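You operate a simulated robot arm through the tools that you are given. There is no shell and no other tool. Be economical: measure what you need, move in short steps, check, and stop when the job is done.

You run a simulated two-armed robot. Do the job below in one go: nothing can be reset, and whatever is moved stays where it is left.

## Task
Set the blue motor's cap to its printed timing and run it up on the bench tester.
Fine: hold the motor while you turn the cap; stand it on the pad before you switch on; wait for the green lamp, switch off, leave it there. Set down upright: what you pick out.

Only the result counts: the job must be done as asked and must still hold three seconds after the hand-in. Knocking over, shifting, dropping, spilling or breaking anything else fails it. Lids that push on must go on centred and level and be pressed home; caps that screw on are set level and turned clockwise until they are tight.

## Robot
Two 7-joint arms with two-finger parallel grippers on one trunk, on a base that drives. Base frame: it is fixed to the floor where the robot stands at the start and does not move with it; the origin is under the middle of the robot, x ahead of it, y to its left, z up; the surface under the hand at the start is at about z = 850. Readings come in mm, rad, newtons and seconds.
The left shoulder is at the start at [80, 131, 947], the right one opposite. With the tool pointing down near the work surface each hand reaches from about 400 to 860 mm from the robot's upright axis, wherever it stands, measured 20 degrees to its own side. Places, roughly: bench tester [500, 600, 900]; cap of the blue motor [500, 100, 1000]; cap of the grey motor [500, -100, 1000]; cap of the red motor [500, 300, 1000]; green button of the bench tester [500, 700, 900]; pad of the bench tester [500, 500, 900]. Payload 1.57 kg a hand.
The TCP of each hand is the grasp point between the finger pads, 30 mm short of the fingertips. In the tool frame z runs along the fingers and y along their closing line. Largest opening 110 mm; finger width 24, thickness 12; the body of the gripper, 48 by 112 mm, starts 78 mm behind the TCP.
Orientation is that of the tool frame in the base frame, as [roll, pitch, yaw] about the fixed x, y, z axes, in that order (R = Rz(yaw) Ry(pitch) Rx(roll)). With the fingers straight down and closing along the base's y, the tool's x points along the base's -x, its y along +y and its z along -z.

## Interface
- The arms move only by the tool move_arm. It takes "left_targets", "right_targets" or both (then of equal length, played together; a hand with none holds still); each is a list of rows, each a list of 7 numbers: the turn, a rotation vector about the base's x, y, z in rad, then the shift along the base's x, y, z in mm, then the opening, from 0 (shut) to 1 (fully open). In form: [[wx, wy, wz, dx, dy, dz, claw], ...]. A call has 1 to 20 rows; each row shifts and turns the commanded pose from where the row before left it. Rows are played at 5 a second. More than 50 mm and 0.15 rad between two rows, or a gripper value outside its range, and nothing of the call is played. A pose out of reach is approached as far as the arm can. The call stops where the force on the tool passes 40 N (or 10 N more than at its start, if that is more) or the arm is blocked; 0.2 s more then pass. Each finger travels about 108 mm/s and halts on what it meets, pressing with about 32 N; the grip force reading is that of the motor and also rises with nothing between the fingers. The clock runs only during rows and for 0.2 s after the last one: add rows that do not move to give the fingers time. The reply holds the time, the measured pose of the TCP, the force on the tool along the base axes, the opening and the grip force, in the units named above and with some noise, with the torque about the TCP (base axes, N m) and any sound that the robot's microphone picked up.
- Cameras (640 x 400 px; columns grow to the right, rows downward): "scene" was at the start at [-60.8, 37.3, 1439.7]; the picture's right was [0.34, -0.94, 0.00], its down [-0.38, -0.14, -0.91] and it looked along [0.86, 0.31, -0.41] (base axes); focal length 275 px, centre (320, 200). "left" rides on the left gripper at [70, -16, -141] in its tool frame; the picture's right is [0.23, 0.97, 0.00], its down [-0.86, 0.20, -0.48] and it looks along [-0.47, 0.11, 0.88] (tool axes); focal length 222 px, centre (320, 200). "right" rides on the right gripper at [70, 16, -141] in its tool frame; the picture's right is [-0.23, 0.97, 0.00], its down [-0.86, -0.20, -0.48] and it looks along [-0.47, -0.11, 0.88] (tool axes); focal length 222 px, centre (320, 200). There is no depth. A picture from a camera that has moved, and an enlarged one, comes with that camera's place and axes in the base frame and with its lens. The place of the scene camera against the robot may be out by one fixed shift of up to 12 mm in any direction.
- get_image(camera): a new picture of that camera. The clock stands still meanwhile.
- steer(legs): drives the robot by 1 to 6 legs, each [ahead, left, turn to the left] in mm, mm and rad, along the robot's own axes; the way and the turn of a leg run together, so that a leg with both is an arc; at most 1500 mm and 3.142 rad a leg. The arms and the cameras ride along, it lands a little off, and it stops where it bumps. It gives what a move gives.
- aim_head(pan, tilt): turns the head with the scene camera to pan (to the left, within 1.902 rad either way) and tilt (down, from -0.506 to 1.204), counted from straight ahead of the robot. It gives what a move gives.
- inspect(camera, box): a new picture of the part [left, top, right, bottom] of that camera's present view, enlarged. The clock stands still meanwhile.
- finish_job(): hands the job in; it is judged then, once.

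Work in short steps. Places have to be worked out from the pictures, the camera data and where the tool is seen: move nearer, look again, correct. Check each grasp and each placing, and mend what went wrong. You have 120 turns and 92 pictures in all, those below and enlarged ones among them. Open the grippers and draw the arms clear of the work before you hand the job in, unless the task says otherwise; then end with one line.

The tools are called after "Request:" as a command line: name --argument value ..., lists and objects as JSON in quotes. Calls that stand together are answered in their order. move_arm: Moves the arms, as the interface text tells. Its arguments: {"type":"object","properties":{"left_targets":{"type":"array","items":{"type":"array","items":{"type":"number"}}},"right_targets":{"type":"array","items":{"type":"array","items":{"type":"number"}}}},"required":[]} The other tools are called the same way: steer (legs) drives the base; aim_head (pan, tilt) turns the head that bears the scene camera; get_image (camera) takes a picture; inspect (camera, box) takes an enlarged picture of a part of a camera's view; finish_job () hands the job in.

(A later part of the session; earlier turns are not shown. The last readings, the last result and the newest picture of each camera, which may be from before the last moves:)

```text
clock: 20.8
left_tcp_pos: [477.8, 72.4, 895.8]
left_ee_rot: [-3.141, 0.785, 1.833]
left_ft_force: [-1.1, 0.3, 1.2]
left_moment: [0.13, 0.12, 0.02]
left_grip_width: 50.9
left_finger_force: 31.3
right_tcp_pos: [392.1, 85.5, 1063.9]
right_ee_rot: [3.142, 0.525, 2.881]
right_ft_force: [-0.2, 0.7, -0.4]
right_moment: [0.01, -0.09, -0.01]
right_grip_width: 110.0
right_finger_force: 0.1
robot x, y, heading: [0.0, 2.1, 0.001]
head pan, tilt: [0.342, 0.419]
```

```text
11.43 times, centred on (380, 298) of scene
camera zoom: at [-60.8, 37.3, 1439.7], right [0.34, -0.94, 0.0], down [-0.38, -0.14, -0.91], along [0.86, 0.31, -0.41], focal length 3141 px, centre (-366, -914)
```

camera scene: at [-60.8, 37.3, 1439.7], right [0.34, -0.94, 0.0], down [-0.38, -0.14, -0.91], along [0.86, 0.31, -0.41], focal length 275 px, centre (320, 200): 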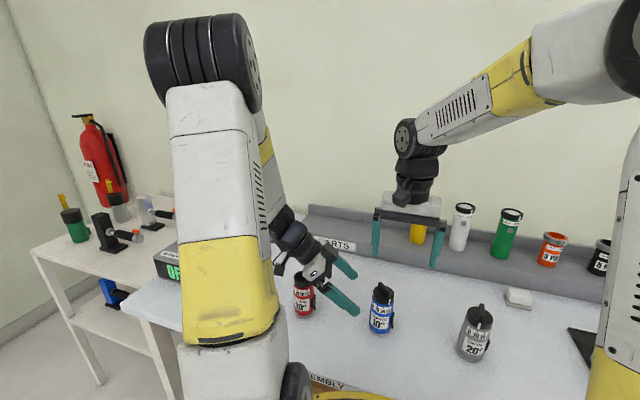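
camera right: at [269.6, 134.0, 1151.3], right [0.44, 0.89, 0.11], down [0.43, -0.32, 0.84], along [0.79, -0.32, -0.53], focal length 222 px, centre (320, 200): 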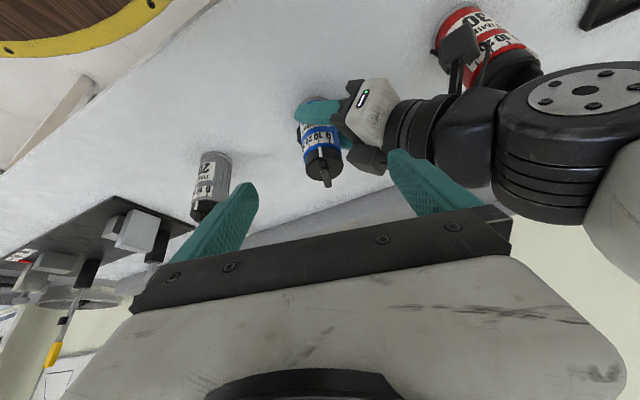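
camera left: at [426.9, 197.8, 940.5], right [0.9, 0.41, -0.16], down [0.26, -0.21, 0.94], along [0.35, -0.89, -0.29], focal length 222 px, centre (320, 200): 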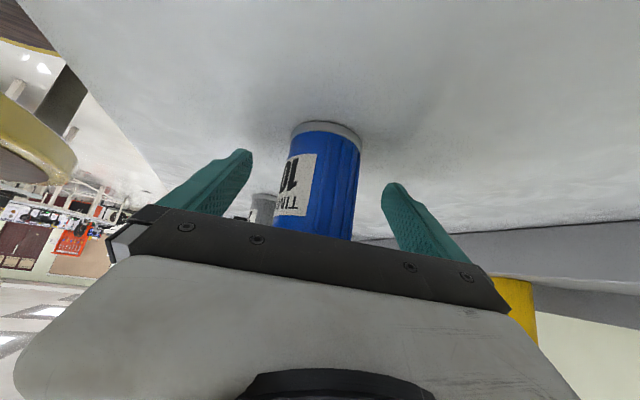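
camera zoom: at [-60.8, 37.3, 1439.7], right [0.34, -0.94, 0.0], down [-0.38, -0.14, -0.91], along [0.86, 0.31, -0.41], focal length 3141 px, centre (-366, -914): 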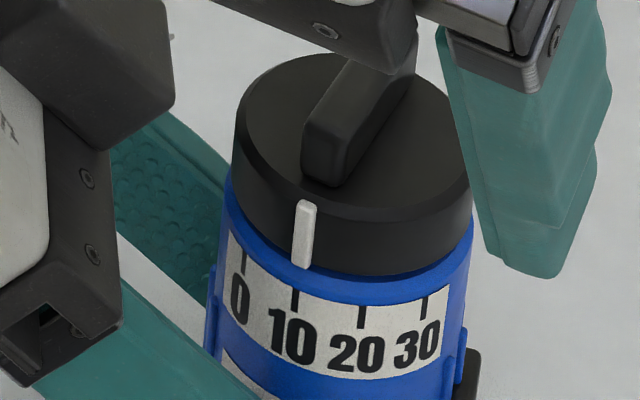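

The frontal view puts the pointer on the 10 tick within about 1° of rotation, and the oblique view errs slightly the other way, so the setting is good. I withdraw the right arm to the right and up, then turn the head to study the tester.

Request:
move_arm --right_targets '[[0, 0, 0, -10, -15, 35, 1], [0, 0, 0, -10, -25, 35, 1], [0.0339, 0.1265, 0, 0, -30, 30, 1], [0.0339, 0.1265, 0, 0, -35, 30, 1], [0.0339, 0.1265, 0, 0, -35, 20, 1], [0.0339, 0.1265, 0, 0, -35, 20, 1], [0, 0, 0, 0, -45, 0, 1], [0, 0, 0, 0, -45, 0, 1], [0, 0, 0, 0, 0, 0, 1]]'

Request:
aim_head --pan 0.75 --tilt 0.6

Request:
get_image --camera "scene"

```text
clock: 22.8
left_tcp_pos: [477.1, 71.4, 896.0]
left_ee_rot: [-3.141, 0.784, 1.832]
left_ft_force: [-1.0, 0.2, -1.2]
left_moment: [0.08, 0.05, 0.02]
left_grip_width: 51.1
left_finger_force: 32.1
right_tcp_pos: [371.0, -180.6, 1235.1]
right_ee_rot: [3.141, -0.001, 2.882]
right_ft_force: [-0.3, -0.5, -0.2]
right_moment: [-0.02, -0.01, -0.03]
right_grip_width: 109.9
right_finger_force: 0.0
robot x, y, heading: [1.2, 0.2, -0.001]
head pan, tilt: [0.342, 0.419]
```

```text
clock: 23.7
left_tcp_pos: [477.1, 71.0, 895.7]
left_ee_rot: [-3.14, 0.785, 1.832]
left_ft_force: [-0.7, 0.0, 0.4]
left_moment: [0.03, 0.03, 0.01]
left_grip_width: 50.9
left_finger_force: 32.4
right_tcp_pos: [371.1, -180.5, 1234.9]
right_ee_rot: [-3.142, 0.0, 2.882]
right_ft_force: [-1.2, 0.4, 0.4]
right_moment: [-0.05, 0.0, -0.01]
right_grip_width: 110.2
right_finger_force: 0.1
robot x, y, heading: [0.9, -1.9, 0.001]
head pan, tilt: [0.75, 0.6]
```

```text
50 pictures are left
camera scene: at [-83.1, 66.4, 1423.3], right [0.68, -0.73, 0.0], down [-0.41, -0.38, -0.83], along [0.6, 0.56, -0.56], focal length 275 px, centre (320, 200)
```

scene: 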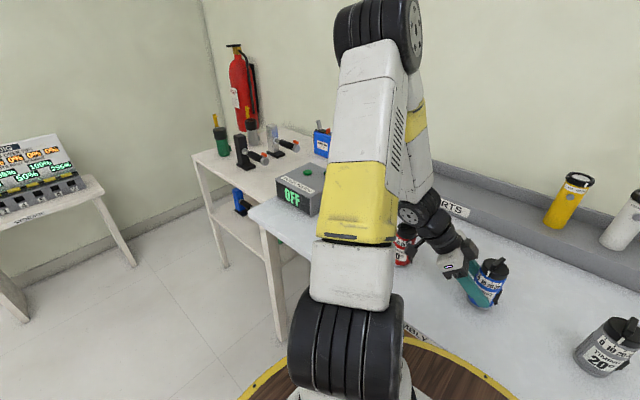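

The lifting path is clear. I lift the motor straight up by about 185 mm and check the grip.

Request:
move_arm --left_targets '[[0, 0, 0, 0, 0, 10, 0], [0, 0, 0, 0, 0, 25, 0], [0, 0, 0, 0, 0, 30, 0], [0, 0, 0, 0, 0, 30, 0], [0, 0, 0, 0, 0, 30, 0], [0, 0, 0, 0, 0, 30, 0], [0, 0, 0, 0, 0, 30, 0], [0, 0, 0, 0, 0, 0, 0]]'

Request:
get_image --camera "scene"

```text
clock: 25.5
left_tcp_pos: [476.8, 72.6, 1081.0]
left_ee_rot: [-3.142, 0.785, 1.833]
left_ft_force: [-0.1, 0.3, -5.1]
left_moment: [0.07, 0.0, 0.03]
left_grip_width: 50.9
left_finger_force: 32.2
right_tcp_pos: [370.7, -180.1, 1234.1]
right_ee_rot: [-3.141, -0.001, 2.88]
right_ft_force: [0.4, -0.3, -0.3]
right_moment: [0.02, 0.01, 0.03]
right_grip_width: 109.8
right_finger_force: 0.0
robot x, y, heading: [0.6, 0.3, 0.001]
head pan, tilt: [0.75, 0.6]
```

```text
49 pictures are left
camera scene: at [-83.1, 66.5, 1423.2], right [0.68, -0.73, 0.0], down [-0.41, -0.39, -0.82], along [0.6, 0.56, -0.57], focal length 275 px, centre (320, 200)
```

scene: 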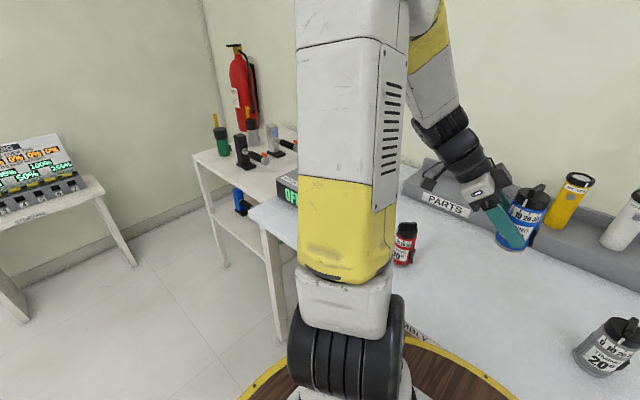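

Lift is good: 5 N weight and a stable grip. The green button is at the edge of reach from here, so I drive 300 mm left with the motor held high, clear above the red one.

Request:
steer --legs '[[0, 150, 0], [0, 150, 0]]'

Request:
get_image --camera "scene"

Request:
get_image --camera "right"

```text
clock: 27.8
left_tcp_pos: [478.2, 367.4, 1081.3]
left_ee_rot: [-3.141, 0.785, 1.828]
left_ft_force: [0.1, 0.1, -4.7]
left_moment: [0.09, 0.04, -0.01]
left_grip_width: 50.9
left_finger_force: 31.6
right_tcp_pos: [369.8, 116.3, 1233.5]
right_ee_rot: [3.141, 0.002, 2.875]
right_ft_force: [1.2, -0.7, 0.2]
right_moment: [0.02, 0.01, 0.0]
right_grip_width: 109.9
right_finger_force: 0.1
robot x, y, heading: [0.2, 303.8, -0.006]
head pan, tilt: [0.75, 0.6]
```

```text
48 pictures are left
camera scene: at [-81.9, 365.1, 1423.2], right [0.68, -0.73, 0.0], down [-0.42, -0.38, -0.83], along [0.61, 0.56, -0.56], focal length 275 px, centre (320, 200)
```

scene: 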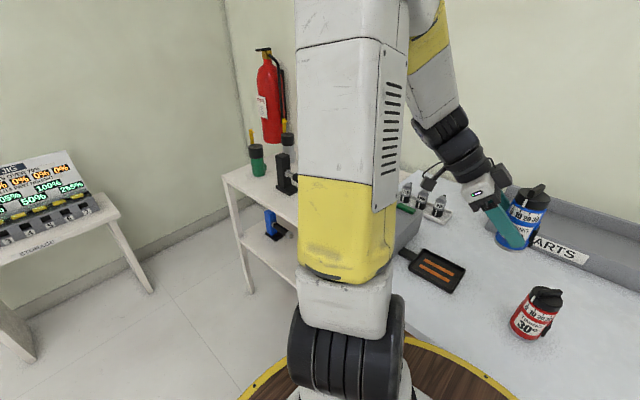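

```text
47 pictures are left
camera right: at [308.8, 149.3, 1375.6], right [0.47, 0.88, 0.0], down [0.77, -0.42, 0.48], along [0.42, -0.23, -0.88], focal length 222 px, centre (320, 200)
```

right: 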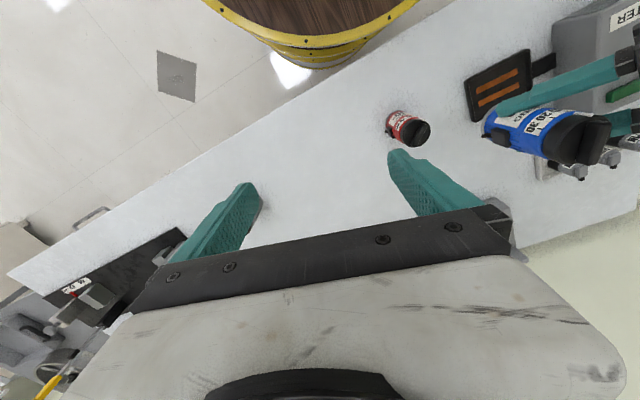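

The pad shows in both views at about (497, 474). I yaw the left hand 45° so it will come from the robot's side rather than over the tester, and move it above the pad while still high.

Request:
move_arm --left_targets '[[0, 0, 0.131, 1, 16, 0, 0], [0, 0, 0.131, 1, 16, 0, 0], [0, 0, 0.131, 1, 16, 0, 0], [0, 0, 0.131, 1, 16, 0, 0], [0, 0, 0.131, 2, 16, 0, 0], [0, 0, 0.131, 2, 16, 0, 0], [0, 0, 0, 0, 16, 0, 0], [0, 0, 0, 0, 0, 0, 0]]'

Request:
get_image --camera "scene"

Request:
get_image --camera "left"

Request:
inspect --camera "right" --box '[440, 20, 640, 180]'

```text
clock: 29.6
left_tcp_pos: [486.5, 480.8, 1081.1]
left_ee_rot: [3.141, 0.786, 2.615]
left_ft_force: [-0.7, 0.2, -4.4]
left_moment: [0.03, 0.03, 0.0]
left_grip_width: 50.9
left_finger_force: 32.4
right_tcp_pos: [370.1, 115.8, 1235.3]
right_ee_rot: [3.141, -0.001, 2.875]
right_ft_force: [-0.1, -0.1, -0.3]
right_moment: [0.01, 0.02, 0.0]
right_grip_width: 110.0
right_finger_force: 0.1
robot x, y, heading: [-0.6, 298.2, -0.005]
head pan, tilt: [0.75, 0.6]
```

```text
46 pictures are left
camera scene: at [-81.9, 365.3, 1423.2], right [0.68, -0.73, 0.0], down [-0.42, -0.38, -0.82], along [0.61, 0.56, -0.57], focal length 275 px, centre (320, 200)
```

scene: 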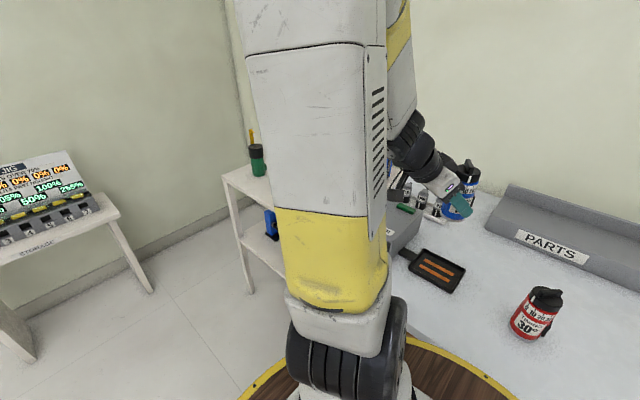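

```text
45 pictures are left
camera left: at [349.7, 541.2, 1130.5], right [0.35, 0.92, -0.16], down [0.33, 0.04, 0.94], along [0.88, -0.38, -0.29], focal length 222 px, centre (320, 200)
```

left: 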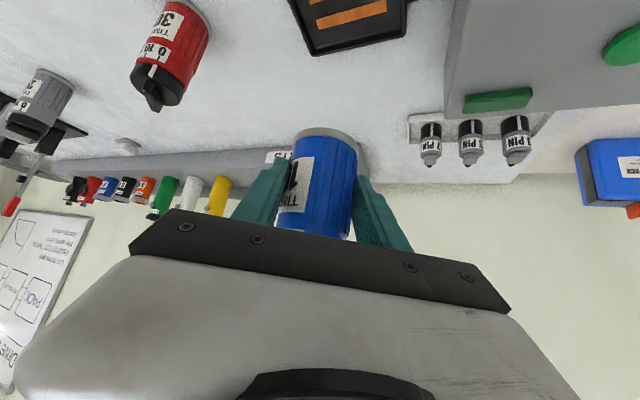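

```text
2.50 times, centred on (540, 100) of right
camera zoom: at [308.8, 149.5, 1375.7], right [0.47, 0.88, 0.0], down [0.77, -0.42, 0.48], along [0.42, -0.23, -0.88], focal length 555 px, centre (-230, 450)
```

zoom: 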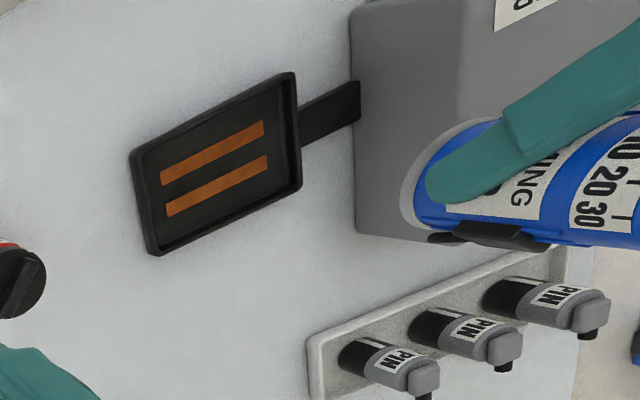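

The pad looks like a low-rimmed tray centred near (499, 470). I yaw another 20° so the hand stays away from the tester, correct the position, and lower to about 80 mm above the pad to look again.

Request:
move_arm --left_targets '[[0, 0, 0.12, 0, -3, -10, 0], [0, 0, 0.12, 0, -3, -20, 0], [0, 0, 0.11, 0, -2.5, -20, 0], [0, 0, 0, 0, 0, -25, 0], [0, 0, 0, 0, 0, -20, 0], [0, 0, 0, 0, 0, 0, 0]]'

Request:
get_image --camera "left"

Request:
inspect --camera "scene" --box '[360, 150, 520, 300]'

Request:
inspect --camera "right" --box '[440, 20, 640, 180]'

```text
clock: 31.0
left_tcp_pos: [521.0, 481.5, 1008.3]
left_ee_rot: [-3.141, 0.783, 2.965]
left_ft_force: [-1.2, 0.3, -4.3]
left_moment: [-0.02, 0.06, 0.0]
left_grip_width: 51.3
left_finger_force: 31.8
left hand out of reach, approached as far as the arm can: row 2, 3, 4, 5
right_tcp_pos: [371.2, 115.8, 1235.5]
right_ee_rot: [3.14, 0.001, 2.879]
right_ft_force: [-0.2, -0.7, 0.0]
right_moment: [0.02, -0.01, 0.02]
right_grip_width: 110.2
right_finger_force: 0.1
robot x, y, heading: [0.6, 297.2, -0.004]
head pan, tilt: [0.75, 0.6]
```

```text
43 pictures are left
camera left: at [371.4, 489.3, 1058.0], right [0.01, 0.99, -0.16], down [0.3, 0.15, 0.94], along [0.95, -0.06, -0.29], focal length 222 px, centre (320, 200)
```

left: 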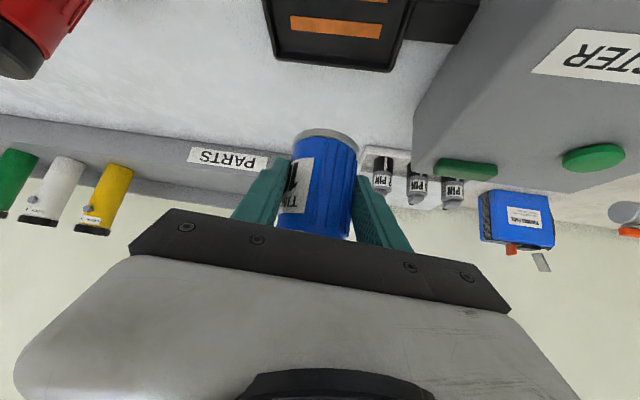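

```text
2.67 times, centred on (440, 225) of scene
camera zoom: at [-81.9, 365.3, 1423.2], right [0.68, -0.73, 0.0], down [-0.42, -0.38, -0.82], along [0.61, 0.56, -0.57], focal length 733 px, centre (0, 133)
```

zoom: 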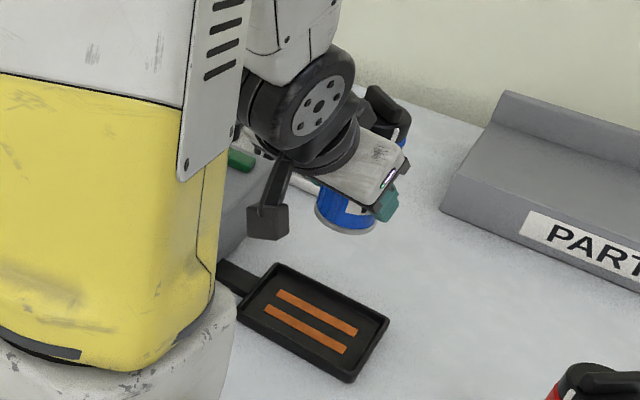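

```text
2.50 times, centred on (540, 100) of right
camera zoom: at [308.8, 149.5, 1375.7], right [0.47, 0.88, 0.0], down [0.77, -0.42, 0.48], along [0.42, -0.23, -0.88], focal length 555 px, centre (-230, 450)
```

zoom: 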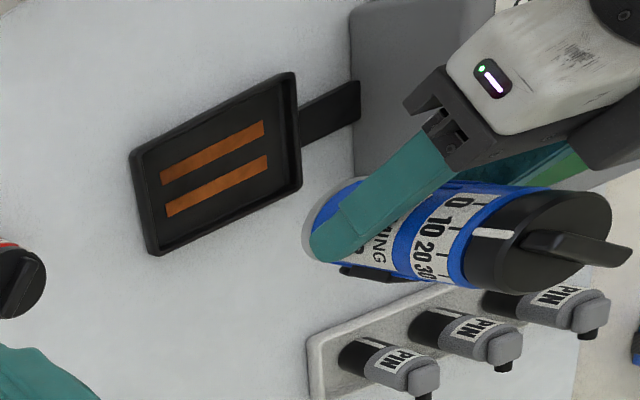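

The arm was folded too tightly for that pose and stopped at (521, 481, 1008), with everything still held and untouched. I back the robot up 150 mm to give it room.

Request:
steer --legs '[[-150, 0, 0]]'

Request:
move_arm --left_targets '[[0, 0, 0, 0, 0, 0, 0]]'

Request:
get_image --camera "scene"

```text
clock: 32.4
left_tcp_pos: [373.0, 481.1, 1007.4]
left_ee_rot: [-3.14, 0.782, 2.964]
left_ft_force: [-0.5, -1.4, -5.1]
left_moment: [0.0, 0.06, -0.01]
left_grip_width: 51.2
left_finger_force: 31.3
right_tcp_pos: [222.4, 115.8, 1234.0]
right_ee_rot: [3.141, 0.0, 2.878]
right_ft_force: [-0.8, -0.2, -0.3]
right_moment: [-0.01, -0.03, 0.02]
right_grip_width: 110.0
right_finger_force: 0.0
robot x, y, heading: [-148.2, 299.9, -0.004]
head pan, tilt: [0.75, 0.6]
```

```text
clock: 32.8
left_tcp_pos: [372.6, 481.1, 1008.3]
left_ee_rot: [-3.141, 0.781, 2.965]
left_ft_force: [0.9, -0.3, -3.6]
left_moment: [-0.04, 0.07, 0.0]
left_grip_width: 51.1
left_finger_force: 32.6
right_tcp_pos: [222.1, 117.4, 1234.7]
right_ee_rot: [-3.14, -0.001, 2.876]
right_ft_force: [-0.2, -0.3, 0.1]
right_moment: [0.02, -0.01, 0.0]
right_grip_width: 110.0
right_finger_force: 0.0
robot x, y, heading: [-148.3, 298.7, -0.007]
head pan, tilt: [0.75, 0.6]
```

```text
40 pictures are left
camera scene: at [-230.3, 366.1, 1423.2], right [0.68, -0.74, 0.0], down [-0.42, -0.38, -0.82], along [0.61, 0.56, -0.57], focal length 275 px, centre (320, 200)
```

scene: 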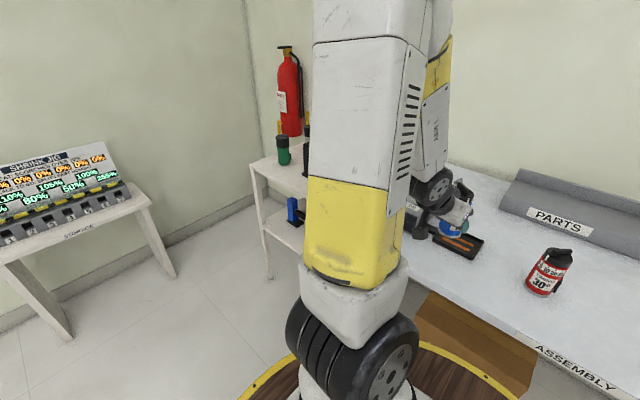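

The motor is held steady. I move forward over the pad and lower so the motor base is about 30 mm above it.

Request:
move_arm --left_targets '[[0, 0, 0, 29, -2, 0, 0], [0, 0, 0, 29, -2, 0, 0], [0, 0, 0, 29, -2, -10, 0], [0, 0, 0, 26.5, -2.5, -20, 0], [0, 0, 0, 0, 0, -25, 0], [0, 0, 0, 0, 0, -15, 0], [0, 0, 0, 0, 0, 0, 0]]'

Request:
get_image --camera "left"

Request:
inspect --camera "scene" --box '[380, 170, 508, 270]'

Request:
get_image --camera "right"

```text
clock: 34.4
left_tcp_pos: [485.6, 471.3, 936.8]
left_ee_rot: [-3.141, 0.784, 2.965]
left_ft_force: [-0.2, -0.6, -4.0]
left_moment: [0.03, 0.04, -0.01]
left_grip_width: 51.0
left_finger_force: 31.9
right_tcp_pos: [221.8, 117.2, 1233.7]
right_ee_rot: [-3.14, -0.001, 2.875]
right_ft_force: [-0.2, -0.3, -0.4]
right_moment: [0.04, -0.01, -0.01]
right_grip_width: 110.1
right_finger_force: 0.1
robot x, y, heading: [-149.7, 301.1, -0.004]
head pan, tilt: [0.75, 0.6]
```

```text
39 pictures are left
camera left: at [336.0, 481.0, 987.5], right [0.01, 0.99, -0.16], down [0.3, 0.15, 0.94], along [0.95, -0.06, -0.29], focal length 222 px, centre (320, 200)
```

left: 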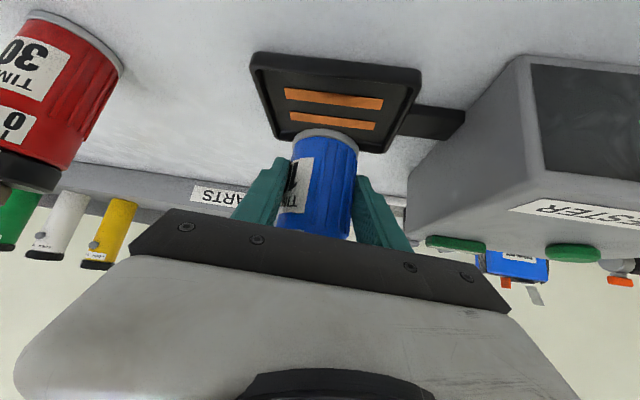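

```text
4.00 times, centred on (444, 220) of scene
camera zoom: at [-230.2, 366.1, 1423.2], right [0.68, -0.74, 0.0], down [-0.42, -0.38, -0.82], along [0.61, 0.56, -0.57], focal length 1099 px, centre (-176, 120)
```

zoom: 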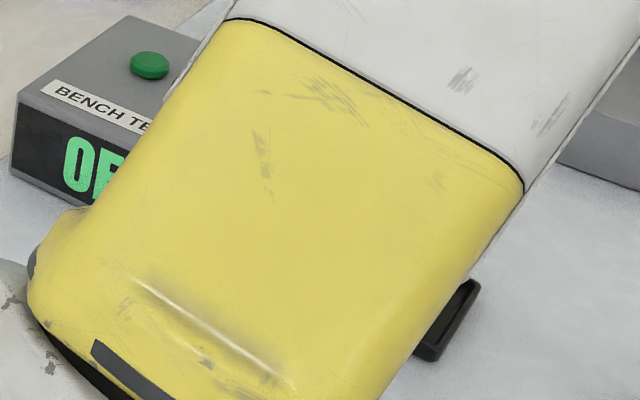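

```text
37 pictures are left
camera right: at [160.3, 150.1, 1375.6], right [0.48, 0.88, 0.0], down [0.77, -0.42, 0.48], along [0.42, -0.23, -0.88], focal length 222 px, centre (320, 200)
```

right: 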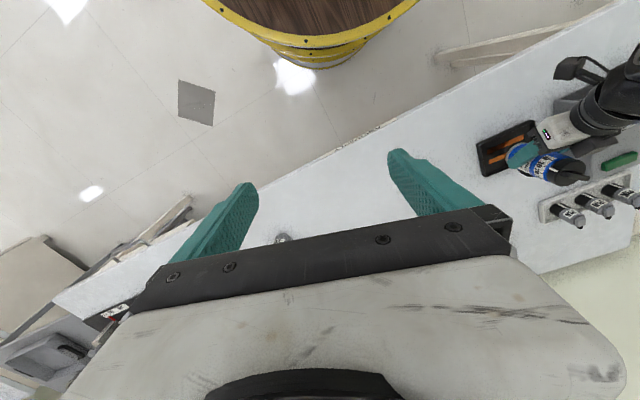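

The left camera shows the motor nicely over the pad, with its axis at about (499, 468) against a pad centre of about (498, 469.5). I lower most of the way.

Request:
move_arm --left_targets '[[0, 0, 0, 0, 1, -12, 0], [0, 0, 0, 0, 0, -10, 0], [0, 0, 0, 0, 0, -4, 0], [0, 0, 0, 0, 0, 0, 0]]'

Request:
inspect --camera "left" --box '[230, 30, 440, 170]'

```text
clock: 35.4
left_tcp_pos: [485.2, 472.0, 910.9]
left_ee_rot: [3.141, 0.783, 2.963]
left_ft_force: [0.1, -0.2, -4.8]
left_moment: [0.01, 0.03, -0.01]
left_grip_width: 51.2
left_finger_force: 32.5
right_tcp_pos: [222.6, 116.1, 1234.4]
right_ee_rot: [-3.141, 0.001, 2.876]
right_ft_force: [0.1, 0.1, -0.1]
right_moment: [-0.02, -0.03, 0.0]
right_grip_width: 110.3
right_finger_force: 0.1
robot x, y, heading: [-150.1, 296.7, -0.005]
head pan, tilt: [0.75, 0.6]
```

```text
2.86 times, centred on (335, 100) of left
camera zoom: at [336.8, 481.9, 961.9], right [0.01, 0.99, -0.16], down [0.3, 0.15, 0.94], along [0.95, -0.06, -0.29], focal length 635 px, centre (277, 486)
```

zoom: 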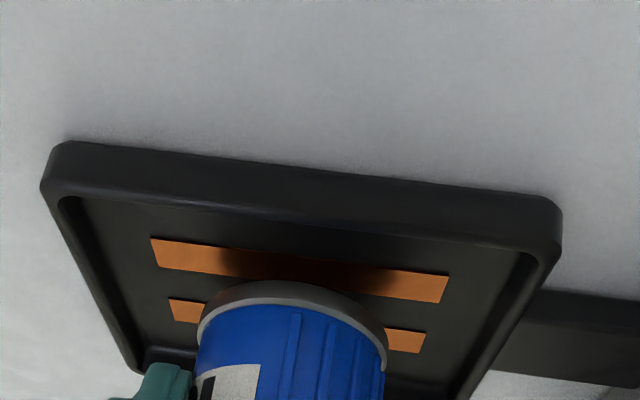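

Lateral alignment with the contact strips is good; fore-aft the strip centre is at x about 502. I shift 3 mm forward and lower in 2 mm steps, watching for contact.

Request:
move_arm --left_targets '[[0, 0, 0, 3, 0, -3, 0], [0, 0, 0, 0, 0, -2, 0], [0, 0, 0, 0, 0, -2, 0], [0, 0, 0, 0, 0, 0, 0]]'

```text
clock: 36.4
left_tcp_pos: [488.0, 472.7, 904.4]
left_ee_rot: [3.141, 0.784, 2.963]
left_ft_force: [-1.0, -0.2, -4.6]
left_moment: [-0.01, 0.05, 0.02]
left_grip_width: 51.1
left_finger_force: 32.4
right_tcp_pos: [222.8, 116.4, 1234.4]
right_ee_rot: [-3.141, 0.002, 2.875]
right_ft_force: [0.3, -0.4, -0.3]
right_moment: [-0.02, 0.02, 0.01]
right_grip_width: 110.1
right_finger_force: 0.0
robot x, y, heading: [-147.9, 301.2, -0.008]
head pan, tilt: [0.75, 0.6]
```

No contact yet, so I keep lowering gently.

Request:
move_arm --left_targets '[[0, 0, 0, 0, 0, -1.5, 0], [0, 0, 0, 0, 0, -1.5, 0], [0, 0, 0, 0, 0, 0, 0]]'

Request:
inspect --camera "left" --box '[230, 30, 440, 170]'

```text
clock: 37.2
left_tcp_pos: [488.5, 473.8, 903.2]
left_ee_rot: [3.141, 0.783, 2.963]
left_ft_force: [-0.6, -0.1, -4.6]
left_moment: [0.02, 0.04, 0.0]
left_grip_width: 50.8
left_finger_force: 32.2
right_tcp_pos: [222.8, 116.2, 1234.4]
right_ee_rot: [3.141, -0.001, 2.877]
right_ft_force: [-0.3, 0.2, 0.2]
right_moment: [-0.01, 0.0, 0.02]
right_grip_width: 110.3
right_finger_force: 0.1
robot x, y, heading: [-146.8, 295.4, -0.004]
head pan, tilt: [0.75, 0.6]
```

```text
2.86 times, centred on (335, 100) of left
camera zoom: at [339.9, 482.7, 952.5], right [0.01, 0.99, -0.16], down [0.3, 0.15, 0.94], along [0.95, -0.06, -0.29], focal length 635 px, centre (277, 486)
```

zoom: 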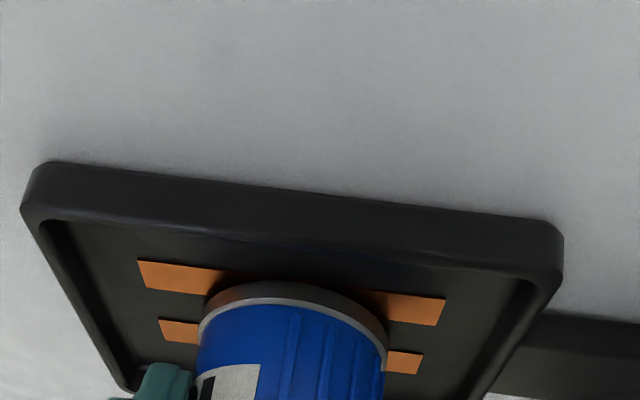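

Still unloaded; the base is now a few millimetres above the strips and centred. I continue down in 1.5 mm steps.

Request:
move_arm --left_targets '[[0, 0, 0, 0, 0, -1.5, 0], [0, 0, 0, 0, 0, -1.5, 0], [0, 0, 0, 0, 0, 0, 0]]'

```text
clock: 38.0
left_tcp_pos: [490.0, 473.2, 900.4]
left_ee_rot: [-3.141, 0.787, 2.964]
left_ft_force: [-3.1, 1.1, 19.8]
left_moment: [0.16, 0.44, -0.11]
left_grip_width: 51.4
left_finger_force: 32.3
right_tcp_pos: [221.7, 116.6, 1234.2]
right_ee_rot: [3.141, 0.0, 2.877]
right_ft_force: [-0.1, -0.6, 0.1]
right_moment: [-0.02, 0.03, 0.0]
right_grip_width: 110.2
right_finger_force: 0.0
robot x, y, heading: [-144.9, 296.3, -0.009]
head pan, tilt: [0.75, 0.6]
```

Contact: 20 N upward at TCP z 900.4. I ease up 1 mm to relieve it and check the seating before opening.

Request:
move_arm --left_targets '[[0, 0, 0, 0, 0, 0.9, 0], [0, 0, 0, 0, 0, 0, 0]]'

Request:
inspect --camera "left" --box '[230, 30, 440, 170]'

```text
clock: 38.6
left_tcp_pos: [489.0, 472.6, 900.7]
left_ee_rot: [-3.141, 0.785, 2.964]
left_ft_force: [6.2, 3.6, 15.6]
left_moment: [0.25, -0.06, -0.06]
left_grip_width: 50.6
left_finger_force: 32.1
right_tcp_pos: [221.8, 116.3, 1234.4]
right_ee_rot: [3.141, -0.001, 2.876]
right_ft_force: [0.3, 0.2, -0.6]
right_moment: [-0.01, 0.0, -0.03]
right_grip_width: 110.1
right_finger_force: 0.0
robot x, y, heading: [-149.8, 298.2, -0.005]
head pan, tilt: [0.75, 0.6]
```

```text
2.86 times, centred on (335, 100) of left
camera zoom: at [340.0, 482.7, 950.3], right [0.01, 0.99, -0.16], down [0.3, 0.15, 0.94], along [0.95, -0.06, -0.29], focal length 635 px, centre (277, 486)
```

zoom: 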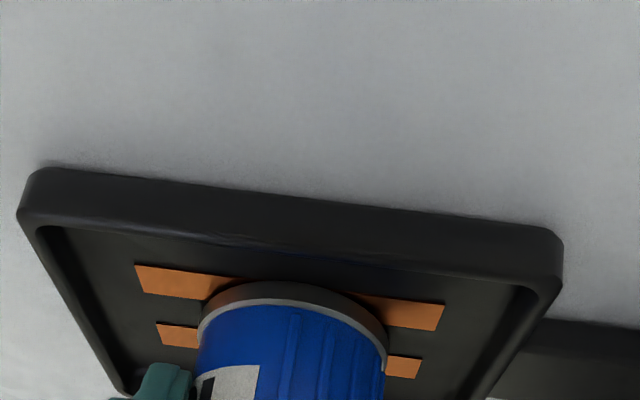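

The motor stands in the tray across both strips. I open the gripper gradually and retreat along the tool axis.

Request:
move_arm --left_targets '[[0, 0, 0, 0, 0, 0, 0.5], [0, 0, 0, 0, 0, 0, 0.6], [0, 0, 0, 0, 0, 0, 0.7], [0, 0, 0, 0, 0, 0, 0.7]]'

Request:
get_image --camera "left"

```text
clock: 39.6
left_tcp_pos: [488.1, 472.6, 899.7]
left_ee_rot: [-3.14, 0.782, 2.964]
left_ft_force: [0.0, 0.2, 0.0]
left_moment: [-0.01, 0.01, -0.02]
left_grip_width: 77.2
left_finger_force: 0.0
right_tcp_pos: [223.3, 115.6, 1234.0]
right_ee_rot: [3.142, 0.0, 2.878]
right_ft_force: [0.6, 0.8, -0.4]
right_moment: [-0.02, -0.01, -0.01]
right_grip_width: 109.9
right_finger_force: 0.1
robot x, y, heading: [-148.6, 300.0, -0.004]
head pan, tilt: [0.75, 0.6]
```

```text
33 pictures are left
camera left: at [339.3, 482.4, 949.8], right [0.01, 0.99, -0.16], down [0.3, 0.15, 0.94], along [0.95, -0.06, -0.29], focal length 222 px, centre (320, 200)
```

left: 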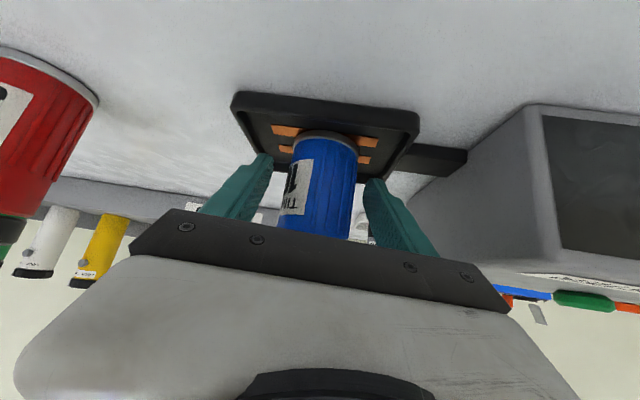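

Released cleanly with the motor upright. I retreat along the tool axis.

Request:
move_arm --left_targets '[[0, 0, 0, -14, 2.5, 14, 0.75], [0, 0, 0, -21, 3.7, 21, 0.75], [0, 0, 0, -24, 4.3, 25, 0.75], [0, 0, 0, -24, 4.3, 35, 0.75], [0, 0, 0, 0, 10, 45, 0.75], [0, 0, 0, 0, 0, 0, 0.75]]'

Request:
get_image --camera "left"

Request:
get_image --camera "scene"

```text
clock: 41.0
left_tcp_pos: [405.5, 497.6, 1041.9]
left_ee_rot: [-3.141, 0.783, 2.965]
left_ft_force: [-0.8, -0.5, -0.6]
left_moment: [0.03, 0.02, 0.01]
left_grip_width: 82.5
left_finger_force: 0.1
right_tcp_pos: [223.0, 116.5, 1235.3]
right_ee_rot: [3.141, 0.002, 2.877]
right_ft_force: [0.1, -0.5, -0.5]
right_moment: [0.02, -0.02, 0.03]
right_grip_width: 109.9
right_finger_force: 0.1
robot x, y, heading: [-146.9, 301.2, -0.004]
head pan, tilt: [0.75, 0.6]
```

```text
32 pictures are left
camera left: at [256.3, 507.1, 1091.5], right [0.01, 0.99, -0.16], down [0.3, 0.15, 0.94], along [0.95, -0.06, -0.29], focal length 222 px, centre (320, 200)
```

left: 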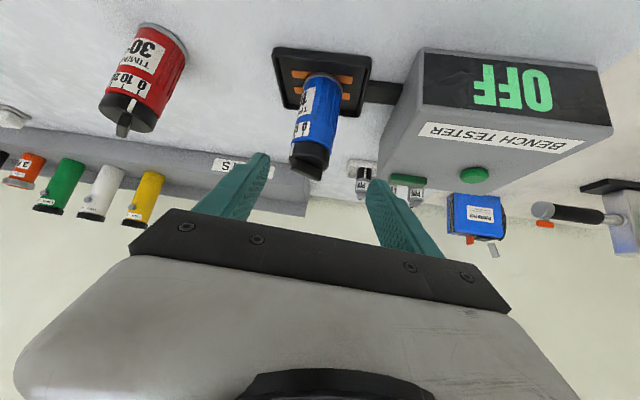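

```text
31 pictures are left
camera scene: at [-230.4, 366.1, 1423.2], right [0.68, -0.74, 0.0], down [-0.42, -0.38, -0.83], along [0.61, 0.56, -0.56], focal length 275 px, centre (320, 200)
```

scene: 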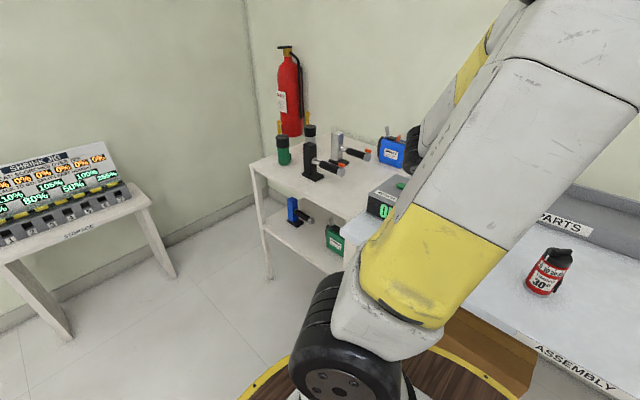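

The motor stands on the pad and the display reads OFF. I zoom in to tell the button from the lamp and to recheck the cap pointer.

Request:
inspect --camera "left" --box '[260, 40, 620, 220]'

Request:
inspect --camera "left" --box '[270, 60, 370, 185]'

```text
1.78 times, centred on (440, 130) of left
camera zoom: at [256.3, 507.1, 1091.5], right [0.01, 0.99, -0.16], down [0.3, 0.15, 0.94], along [0.95, -0.06, -0.29], focal length 395 px, centre (107, 324)
```

zoom: 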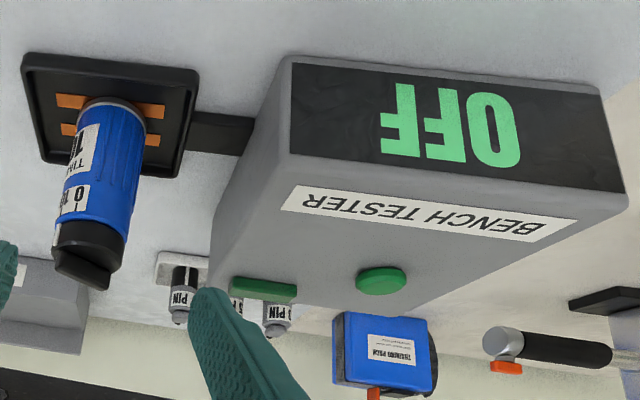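

```text
3.20 times, centred on (320, 122) of left
camera zoom: at [256.3, 507.1, 1091.5], right [0.01, 0.99, -0.16], down [0.3, 0.15, 0.94], along [0.95, -0.06, -0.29], focal length 711 px, centre (320, 448)
```

zoom: 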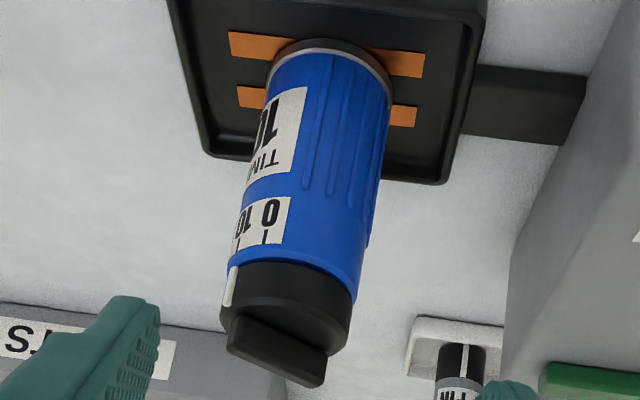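

The round green button is on the tester top at about (534, 687, 940), and the flat green bar is the lamp, currently unlit. I bring the left hand upright, close it, and move it above the button.

Request:
move_arm --left_targets '[[0.023, 0.129, 0, 0, 5, 15, 0.5], [0.023, 0.129, 0, 0, 10, 15, 0.3], [0.023, 0.129, 0, 0, 20, 10, 0.1], [0.023, 0.129, 0, 10, 25, 10, 0], [0.023, 0.129, 0, 15, 25, 0, 0], [0.023, 0.129, 0, 20, 25, 0, 0], [0, 0, 0, 25, 25, 0, 0], [0, 0, 0, 25, 25, 0, 0], [0, 0, 0, 25, 25, 0, 0], [0, 0, 0, 8.5, 5, -10, 0], [0, 0, 0, 0, 0, 0, 0]]'

Request:
get_image --camera "left"

Request:
get_image --camera "scene"

```text
clock: 43.4
left_tcp_pos: [535.4, 688.9, 1080.0]
left_ee_rot: [-3.14, -0.003, 2.966]
left_ft_force: [-0.1, -0.5, 1.3]
left_moment: [-0.01, -0.03, -0.01]
left_grip_width: 0.1
left_finger_force: 21.6
right_tcp_pos: [221.5, 116.3, 1234.6]
right_ee_rot: [3.141, 0.0, 2.876]
right_ft_force: [0.2, -1.2, -0.1]
right_moment: [0.02, 0.0, 0.0]
right_grip_width: 109.7
right_finger_force: 0.1
robot x, y, heading: [-149.3, 297.9, -0.005]
head pan, tilt: [0.75, 0.6]
```

```text
28 pictures are left
camera left: at [464.7, 683.3, 1220.7], right [-0.05, 1.0, 0.0], down [0.88, 0.05, 0.48], along [0.48, 0.02, -0.88], focal length 222 px, centre (320, 200)
```

left: 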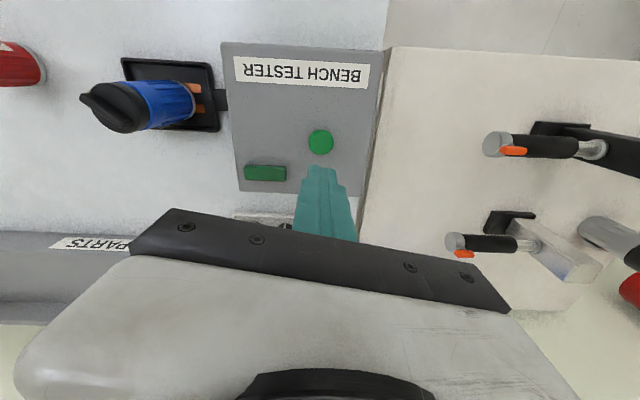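

```text
27 pictures are left
camera scene: at [-230.3, 366.2, 1423.2], right [0.68, -0.74, 0.0], down [-0.42, -0.38, -0.82], along [0.61, 0.56, -0.57], focal length 275 px, centre (320, 200)
```

scene: 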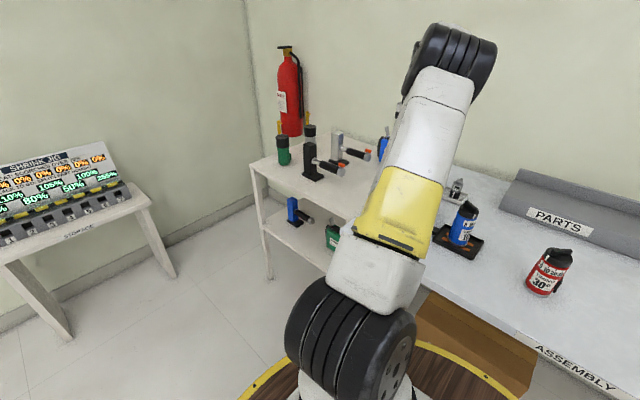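

The button is confirmed at (535, 687), right below the closed fingertips. I descend to about 8 mm above it.

Request:
move_arm --left_targets '[[0, 0, 0, 0, -1.5, -35, 0], [0, 0, 0, 0, 0, -35, 0], [0, 0, 0, 0, 0, -20, 0], [0, 0, 0, 0, 0, 0, 0]]'

Request:
inspect --camera "left" --box '[220, 100, 420, 225]'

Request:
inspect --camera "scene" --box '[432, 190, 496, 262]'

```text
clock: 44.4
left_tcp_pos: [535.9, 686.9, 989.7]
left_ee_rot: [-3.139, -0.003, 2.963]
left_ft_force: [0.1, -0.2, -0.1]
left_moment: [-0.02, -0.01, -0.01]
left_grip_width: 0.1
left_finger_force: 20.9
right_tcp_pos: [222.3, 118.2, 1234.4]
right_ee_rot: [3.141, 0.0, 2.875]
right_ft_force: [-0.3, 0.2, -0.5]
right_moment: [-0.02, 0.0, 0.01]
right_grip_width: 110.2
right_finger_force: 0.1
robot x, y, heading: [-142.1, 298.5, -0.004]
head pan, tilt: [0.75, 0.6]
```

```text
3.20 times, centred on (320, 162) of left
camera zoom: at [464.9, 682.3, 1130.8], right [-0.05, 1.0, 0.0], down [0.88, 0.05, 0.48], along [0.48, 0.02, -0.88], focal length 711 px, centre (320, 320)
```

zoom: 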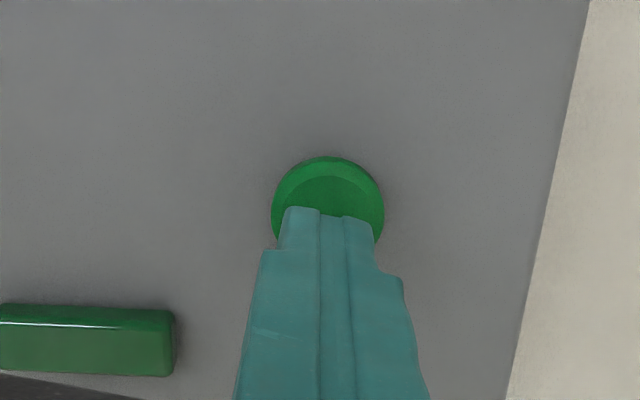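

```text
5.56 times, centred on (464, 226) of scene
camera zoom: at [-230.3, 366.1, 1423.2], right [0.68, -0.74, 0.0], down [-0.42, -0.38, -0.82], along [0.61, 0.56, -0.57], focal length 1527 px, centre (-480, 56)
```

zoom: 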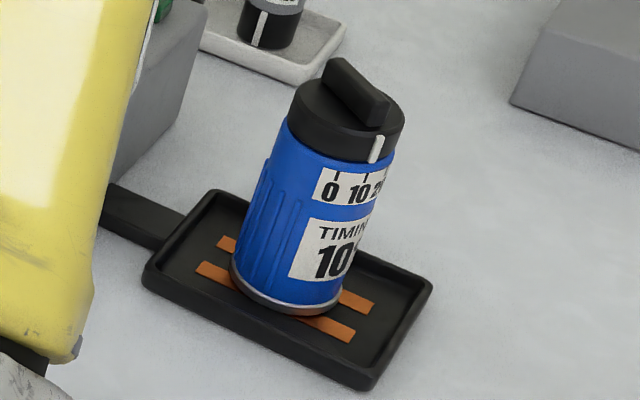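

The hand is about 20 mm above the button. The motor is upright; before switching on I check the pointer closely once more from this new angle.

Request:
inspect --camera "scene" --box '[454, 208, 482, 228]'

Request:
inspect --camera "right" --box '[500, 130, 600, 200]'

```text
16.00 times, centred on (468, 218) of scene
camera zoom: at [-230.3, 366.1, 1423.2], right [0.68, -0.74, 0.0], down [-0.42, -0.38, -0.82], along [0.61, 0.56, -0.57], focal length 4397 px, centre (-2048, -88)
```

zoom: 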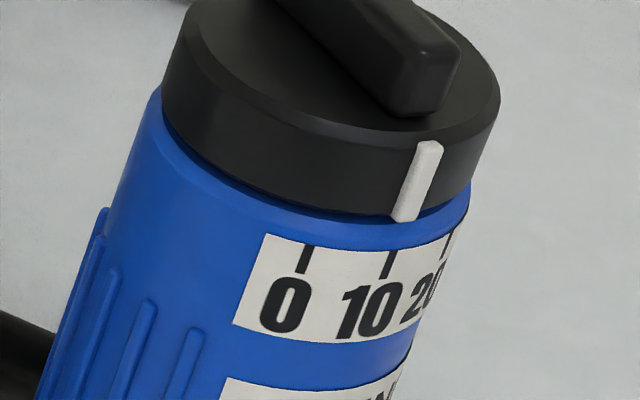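

```text
5.71 times, centred on (550, 165) of right
camera zoom: at [160.2, 150.1, 1375.7], right [0.48, 0.88, 0.0], down [0.77, -0.42, 0.48], along [0.42, -0.23, -0.88], focal length 1269 px, centre (-994, 400)
```

zoom: 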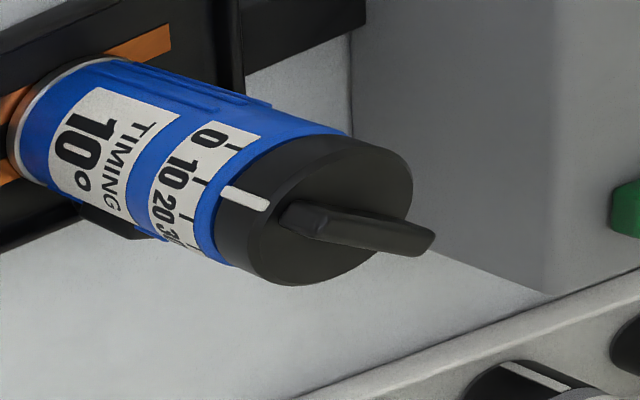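

All views put the pointer on 10. I press the button in small steps, watching the force and the sounds.

Request:
move_arm --left_targets '[[0, 0, 0, 0, 0, -6, 0], [0, 0, 0, 0, 0, -6, 0], [0, 0, 0, 0, 0, -4, 0], [0, 0, 0, 0, 0, 0, 0]]'

```text
clock: 45.4
left_tcp_pos: [534.6, 686.8, 974.3]
left_ee_rot: [-3.139, -0.004, 2.962]
left_ft_force: [0.0, -0.2, 1.8]
left_moment: [0.0, -0.01, 0.04]
left_grip_width: 0.0
left_finger_force: 21.6
right_tcp_pos: [223.5, 116.8, 1234.7]
right_ee_rot: [-3.141, 0.0, 2.877]
right_ft_force: [-0.7, -0.5, 0.6]
right_moment: [0.01, 0.0, -0.02]
right_grip_width: 110.2
right_finger_force: 0.1
robot x, y, heading: [-143.5, 297.8, -0.002]
head pan, tilt: [0.75, 0.6]
```

Contact seems to be just starting. I press 2 mm steps further.

Request:
move_arm --left_targets '[[0, 0, 0, 0, 0, -2, 0], [0, 0, 0, 0, 0, -2, 0]]'

Request:
inspect --camera "left" --box '[100, 20, 420, 225]'

```text
clock: 46.0
left_tcp_pos: [534.8, 686.3, 971.3]
left_ee_rot: [-3.14, -0.002, 2.965]
left_ft_force: [0.8, 1.8, 6.6]
left_moment: [0.03, -0.03, -0.01]
left_grip_width: 0.1
left_finger_force: 20.7
right_tcp_pos: [221.7, 116.8, 1233.9]
right_ee_rot: [-3.141, 0.002, 2.876]
right_ft_force: [0.0, 0.6, -0.7]
right_moment: [-0.04, 0.03, 0.01]
right_grip_width: 110.1
right_finger_force: 0.0
robot x, y, heading: [-148.4, 298.0, -0.003]
head pan, tilt: [0.75, 0.6]
heard: click
```

```text
1.95 times, centred on (260, 122) of left
camera zoom: at [464.2, 681.7, 1111.5], right [-0.05, 1.0, 0.0], down [0.88, 0.05, 0.48], along [0.48, 0.02, -0.88], focal length 433 px, centre (437, 351)
```

zoom: 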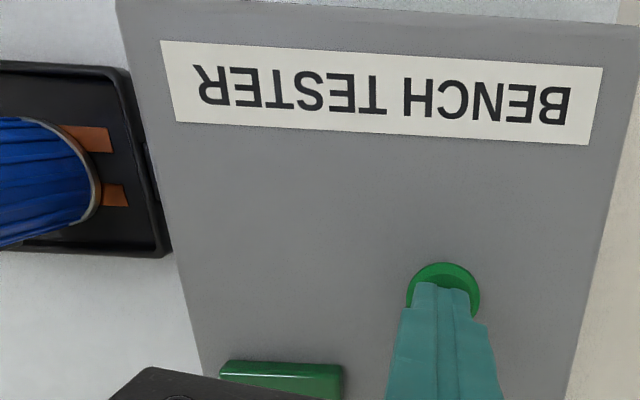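

A click was heard. I lift off the button by 12 mm and watch the lamp.

Request:
move_arm --left_targets '[[0, 0, 0, 0, 0, 6, 0], [0, 0, 0, 0, 0, 6, 0], [0, 0, 0, 0, 0, 0, 0]]'

Request:
get_image --camera "left"

Request:
get_image --camera "scene"

```text
clock: 46.8
left_tcp_pos: [535.2, 686.6, 982.7]
left_ee_rot: [-3.14, -0.001, 2.964]
left_ft_force: [-0.1, 0.4, -0.3]
left_moment: [0.02, 0.0, -0.03]
left_grip_width: 0.0
left_finger_force: 21.5
right_tcp_pos: [222.8, 115.2, 1234.8]
right_ee_rot: [-3.141, 0.001, 2.876]
right_ft_force: [0.2, 0.1, -0.6]
right_moment: [0.01, -0.01, 0.0]
right_grip_width: 110.0
right_finger_force: 0.1
robot x, y, heading: [-148.7, 301.5, 0.0]
head pan, tilt: [0.75, 0.6]
```

```text
21 pictures are left
camera left: at [463.7, 681.8, 1122.4], right [-0.05, 1.0, 0.0], down [0.88, 0.05, 0.48], along [0.47, 0.02, -0.88], focal length 222 px, centre (320, 200)
```

left: 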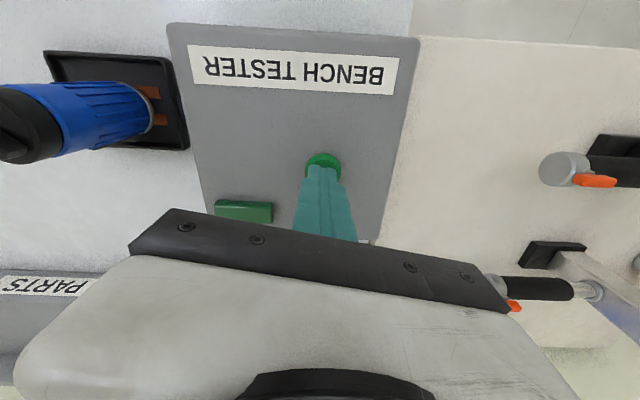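

```text
20 pictures are left
camera scene: at [-230.3, 366.1, 1423.2], right [0.68, -0.74, 0.0], down [-0.42, -0.38, -0.82], along [0.61, 0.56, -0.57], focal length 275 px, centre (320, 200)
```

scene: 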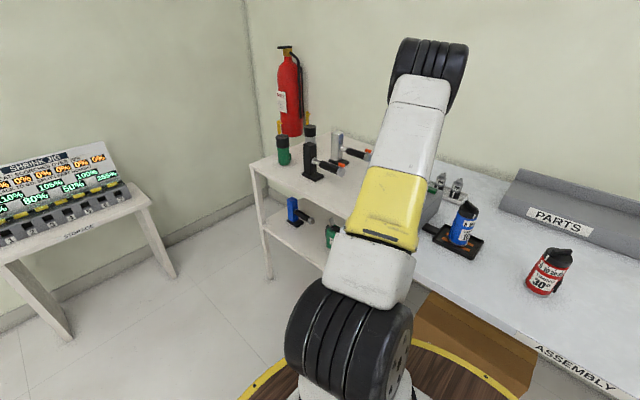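

The lamp is not lit yet. I wait 2 s and look again.

Request:
move_arm --left_targets '[[0, 0, 0, 0, 0, 0, 0], [0, 0, 0, 0, 0, 0, 0], [0, 0, 0, 0, 0, 0, 0], [0, 0, 0, 0, 0, 0, 0], [0, 0, 0, 0, 0, 0, 0], [0, 0, 0, 0, 0, 0, 0], [0, 0, 0, 0, 0, 0, 0], [0, 0, 0, 0, 0, 0, 0], [0, 0, 0, 0, 0, 0, 0], [0, 0, 0, 0, 0, 0, 0]]'

Request:
inspect --camera "left" --box '[40, 20, 420, 240]'

```text
clock: 49.0
left_tcp_pos: [533.5, 686.7, 982.2]
left_ee_rot: [-3.14, -0.004, 2.964]
left_ft_force: [-0.3, 0.1, 0.0]
left_moment: [-0.02, 0.0, 0.03]
left_grip_width: 0.0
left_finger_force: 21.8
right_tcp_pos: [223.2, 116.5, 1235.1]
right_ee_rot: [3.141, 0.002, 2.877]
right_ft_force: [-0.5, 0.8, 0.5]
right_moment: [-0.01, -0.01, 0.01]
right_grip_width: 109.8
right_finger_force: 0.0
robot x, y, heading: [-145.6, 297.0, -0.002]
head pan, tilt: [0.75, 0.6]
```

```text
1.68 times, centred on (230, 130) of left
camera zoom: at [463.8, 681.8, 1122.5], right [-0.05, 1.0, 0.0], down [0.88, 0.05, 0.48], along [0.48, 0.02, -0.88], focal length 374 px, centre (472, 318)
```

zoom: 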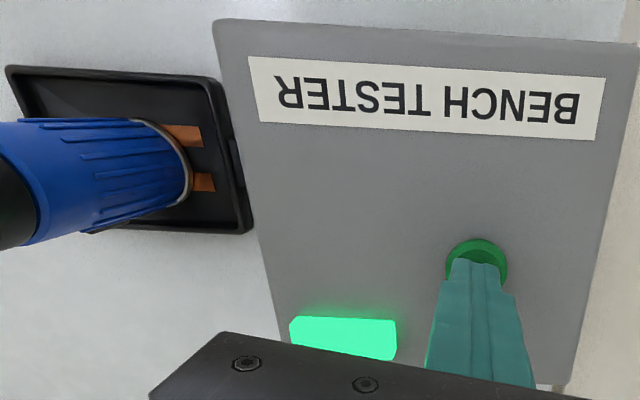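

The green lamp is lit, so I press the button again to switch off. The switch clicked at TCP z about 971.5.

Request:
move_arm --left_targets '[[0, 0, 0, 0, 0, -6, 0], [0, 0, 0, 0, 0, -4, 0], [0, 0, 0, 0, 0, -2, 0]]'

```text
clock: 49.8
left_tcp_pos: [534.2, 687.1, 970.4]
left_ee_rot: [-3.14, -0.002, 2.964]
left_ft_force: [0.4, -0.9, 7.1]
left_moment: [0.0, -0.03, 0.03]
left_grip_width: 0.2
left_finger_force: 21.6
right_tcp_pos: [221.9, 116.8, 1234.6]
right_ee_rot: [3.141, 0.001, 2.877]
right_ft_force: [0.3, 0.0, -0.4]
right_moment: [0.0, 0.01, 0.03]
right_grip_width: 110.1
right_finger_force: 0.1
robot x, y, heading: [-148.4, 300.5, -0.003]
head pan, tilt: [0.75, 0.6]
heard: click
```

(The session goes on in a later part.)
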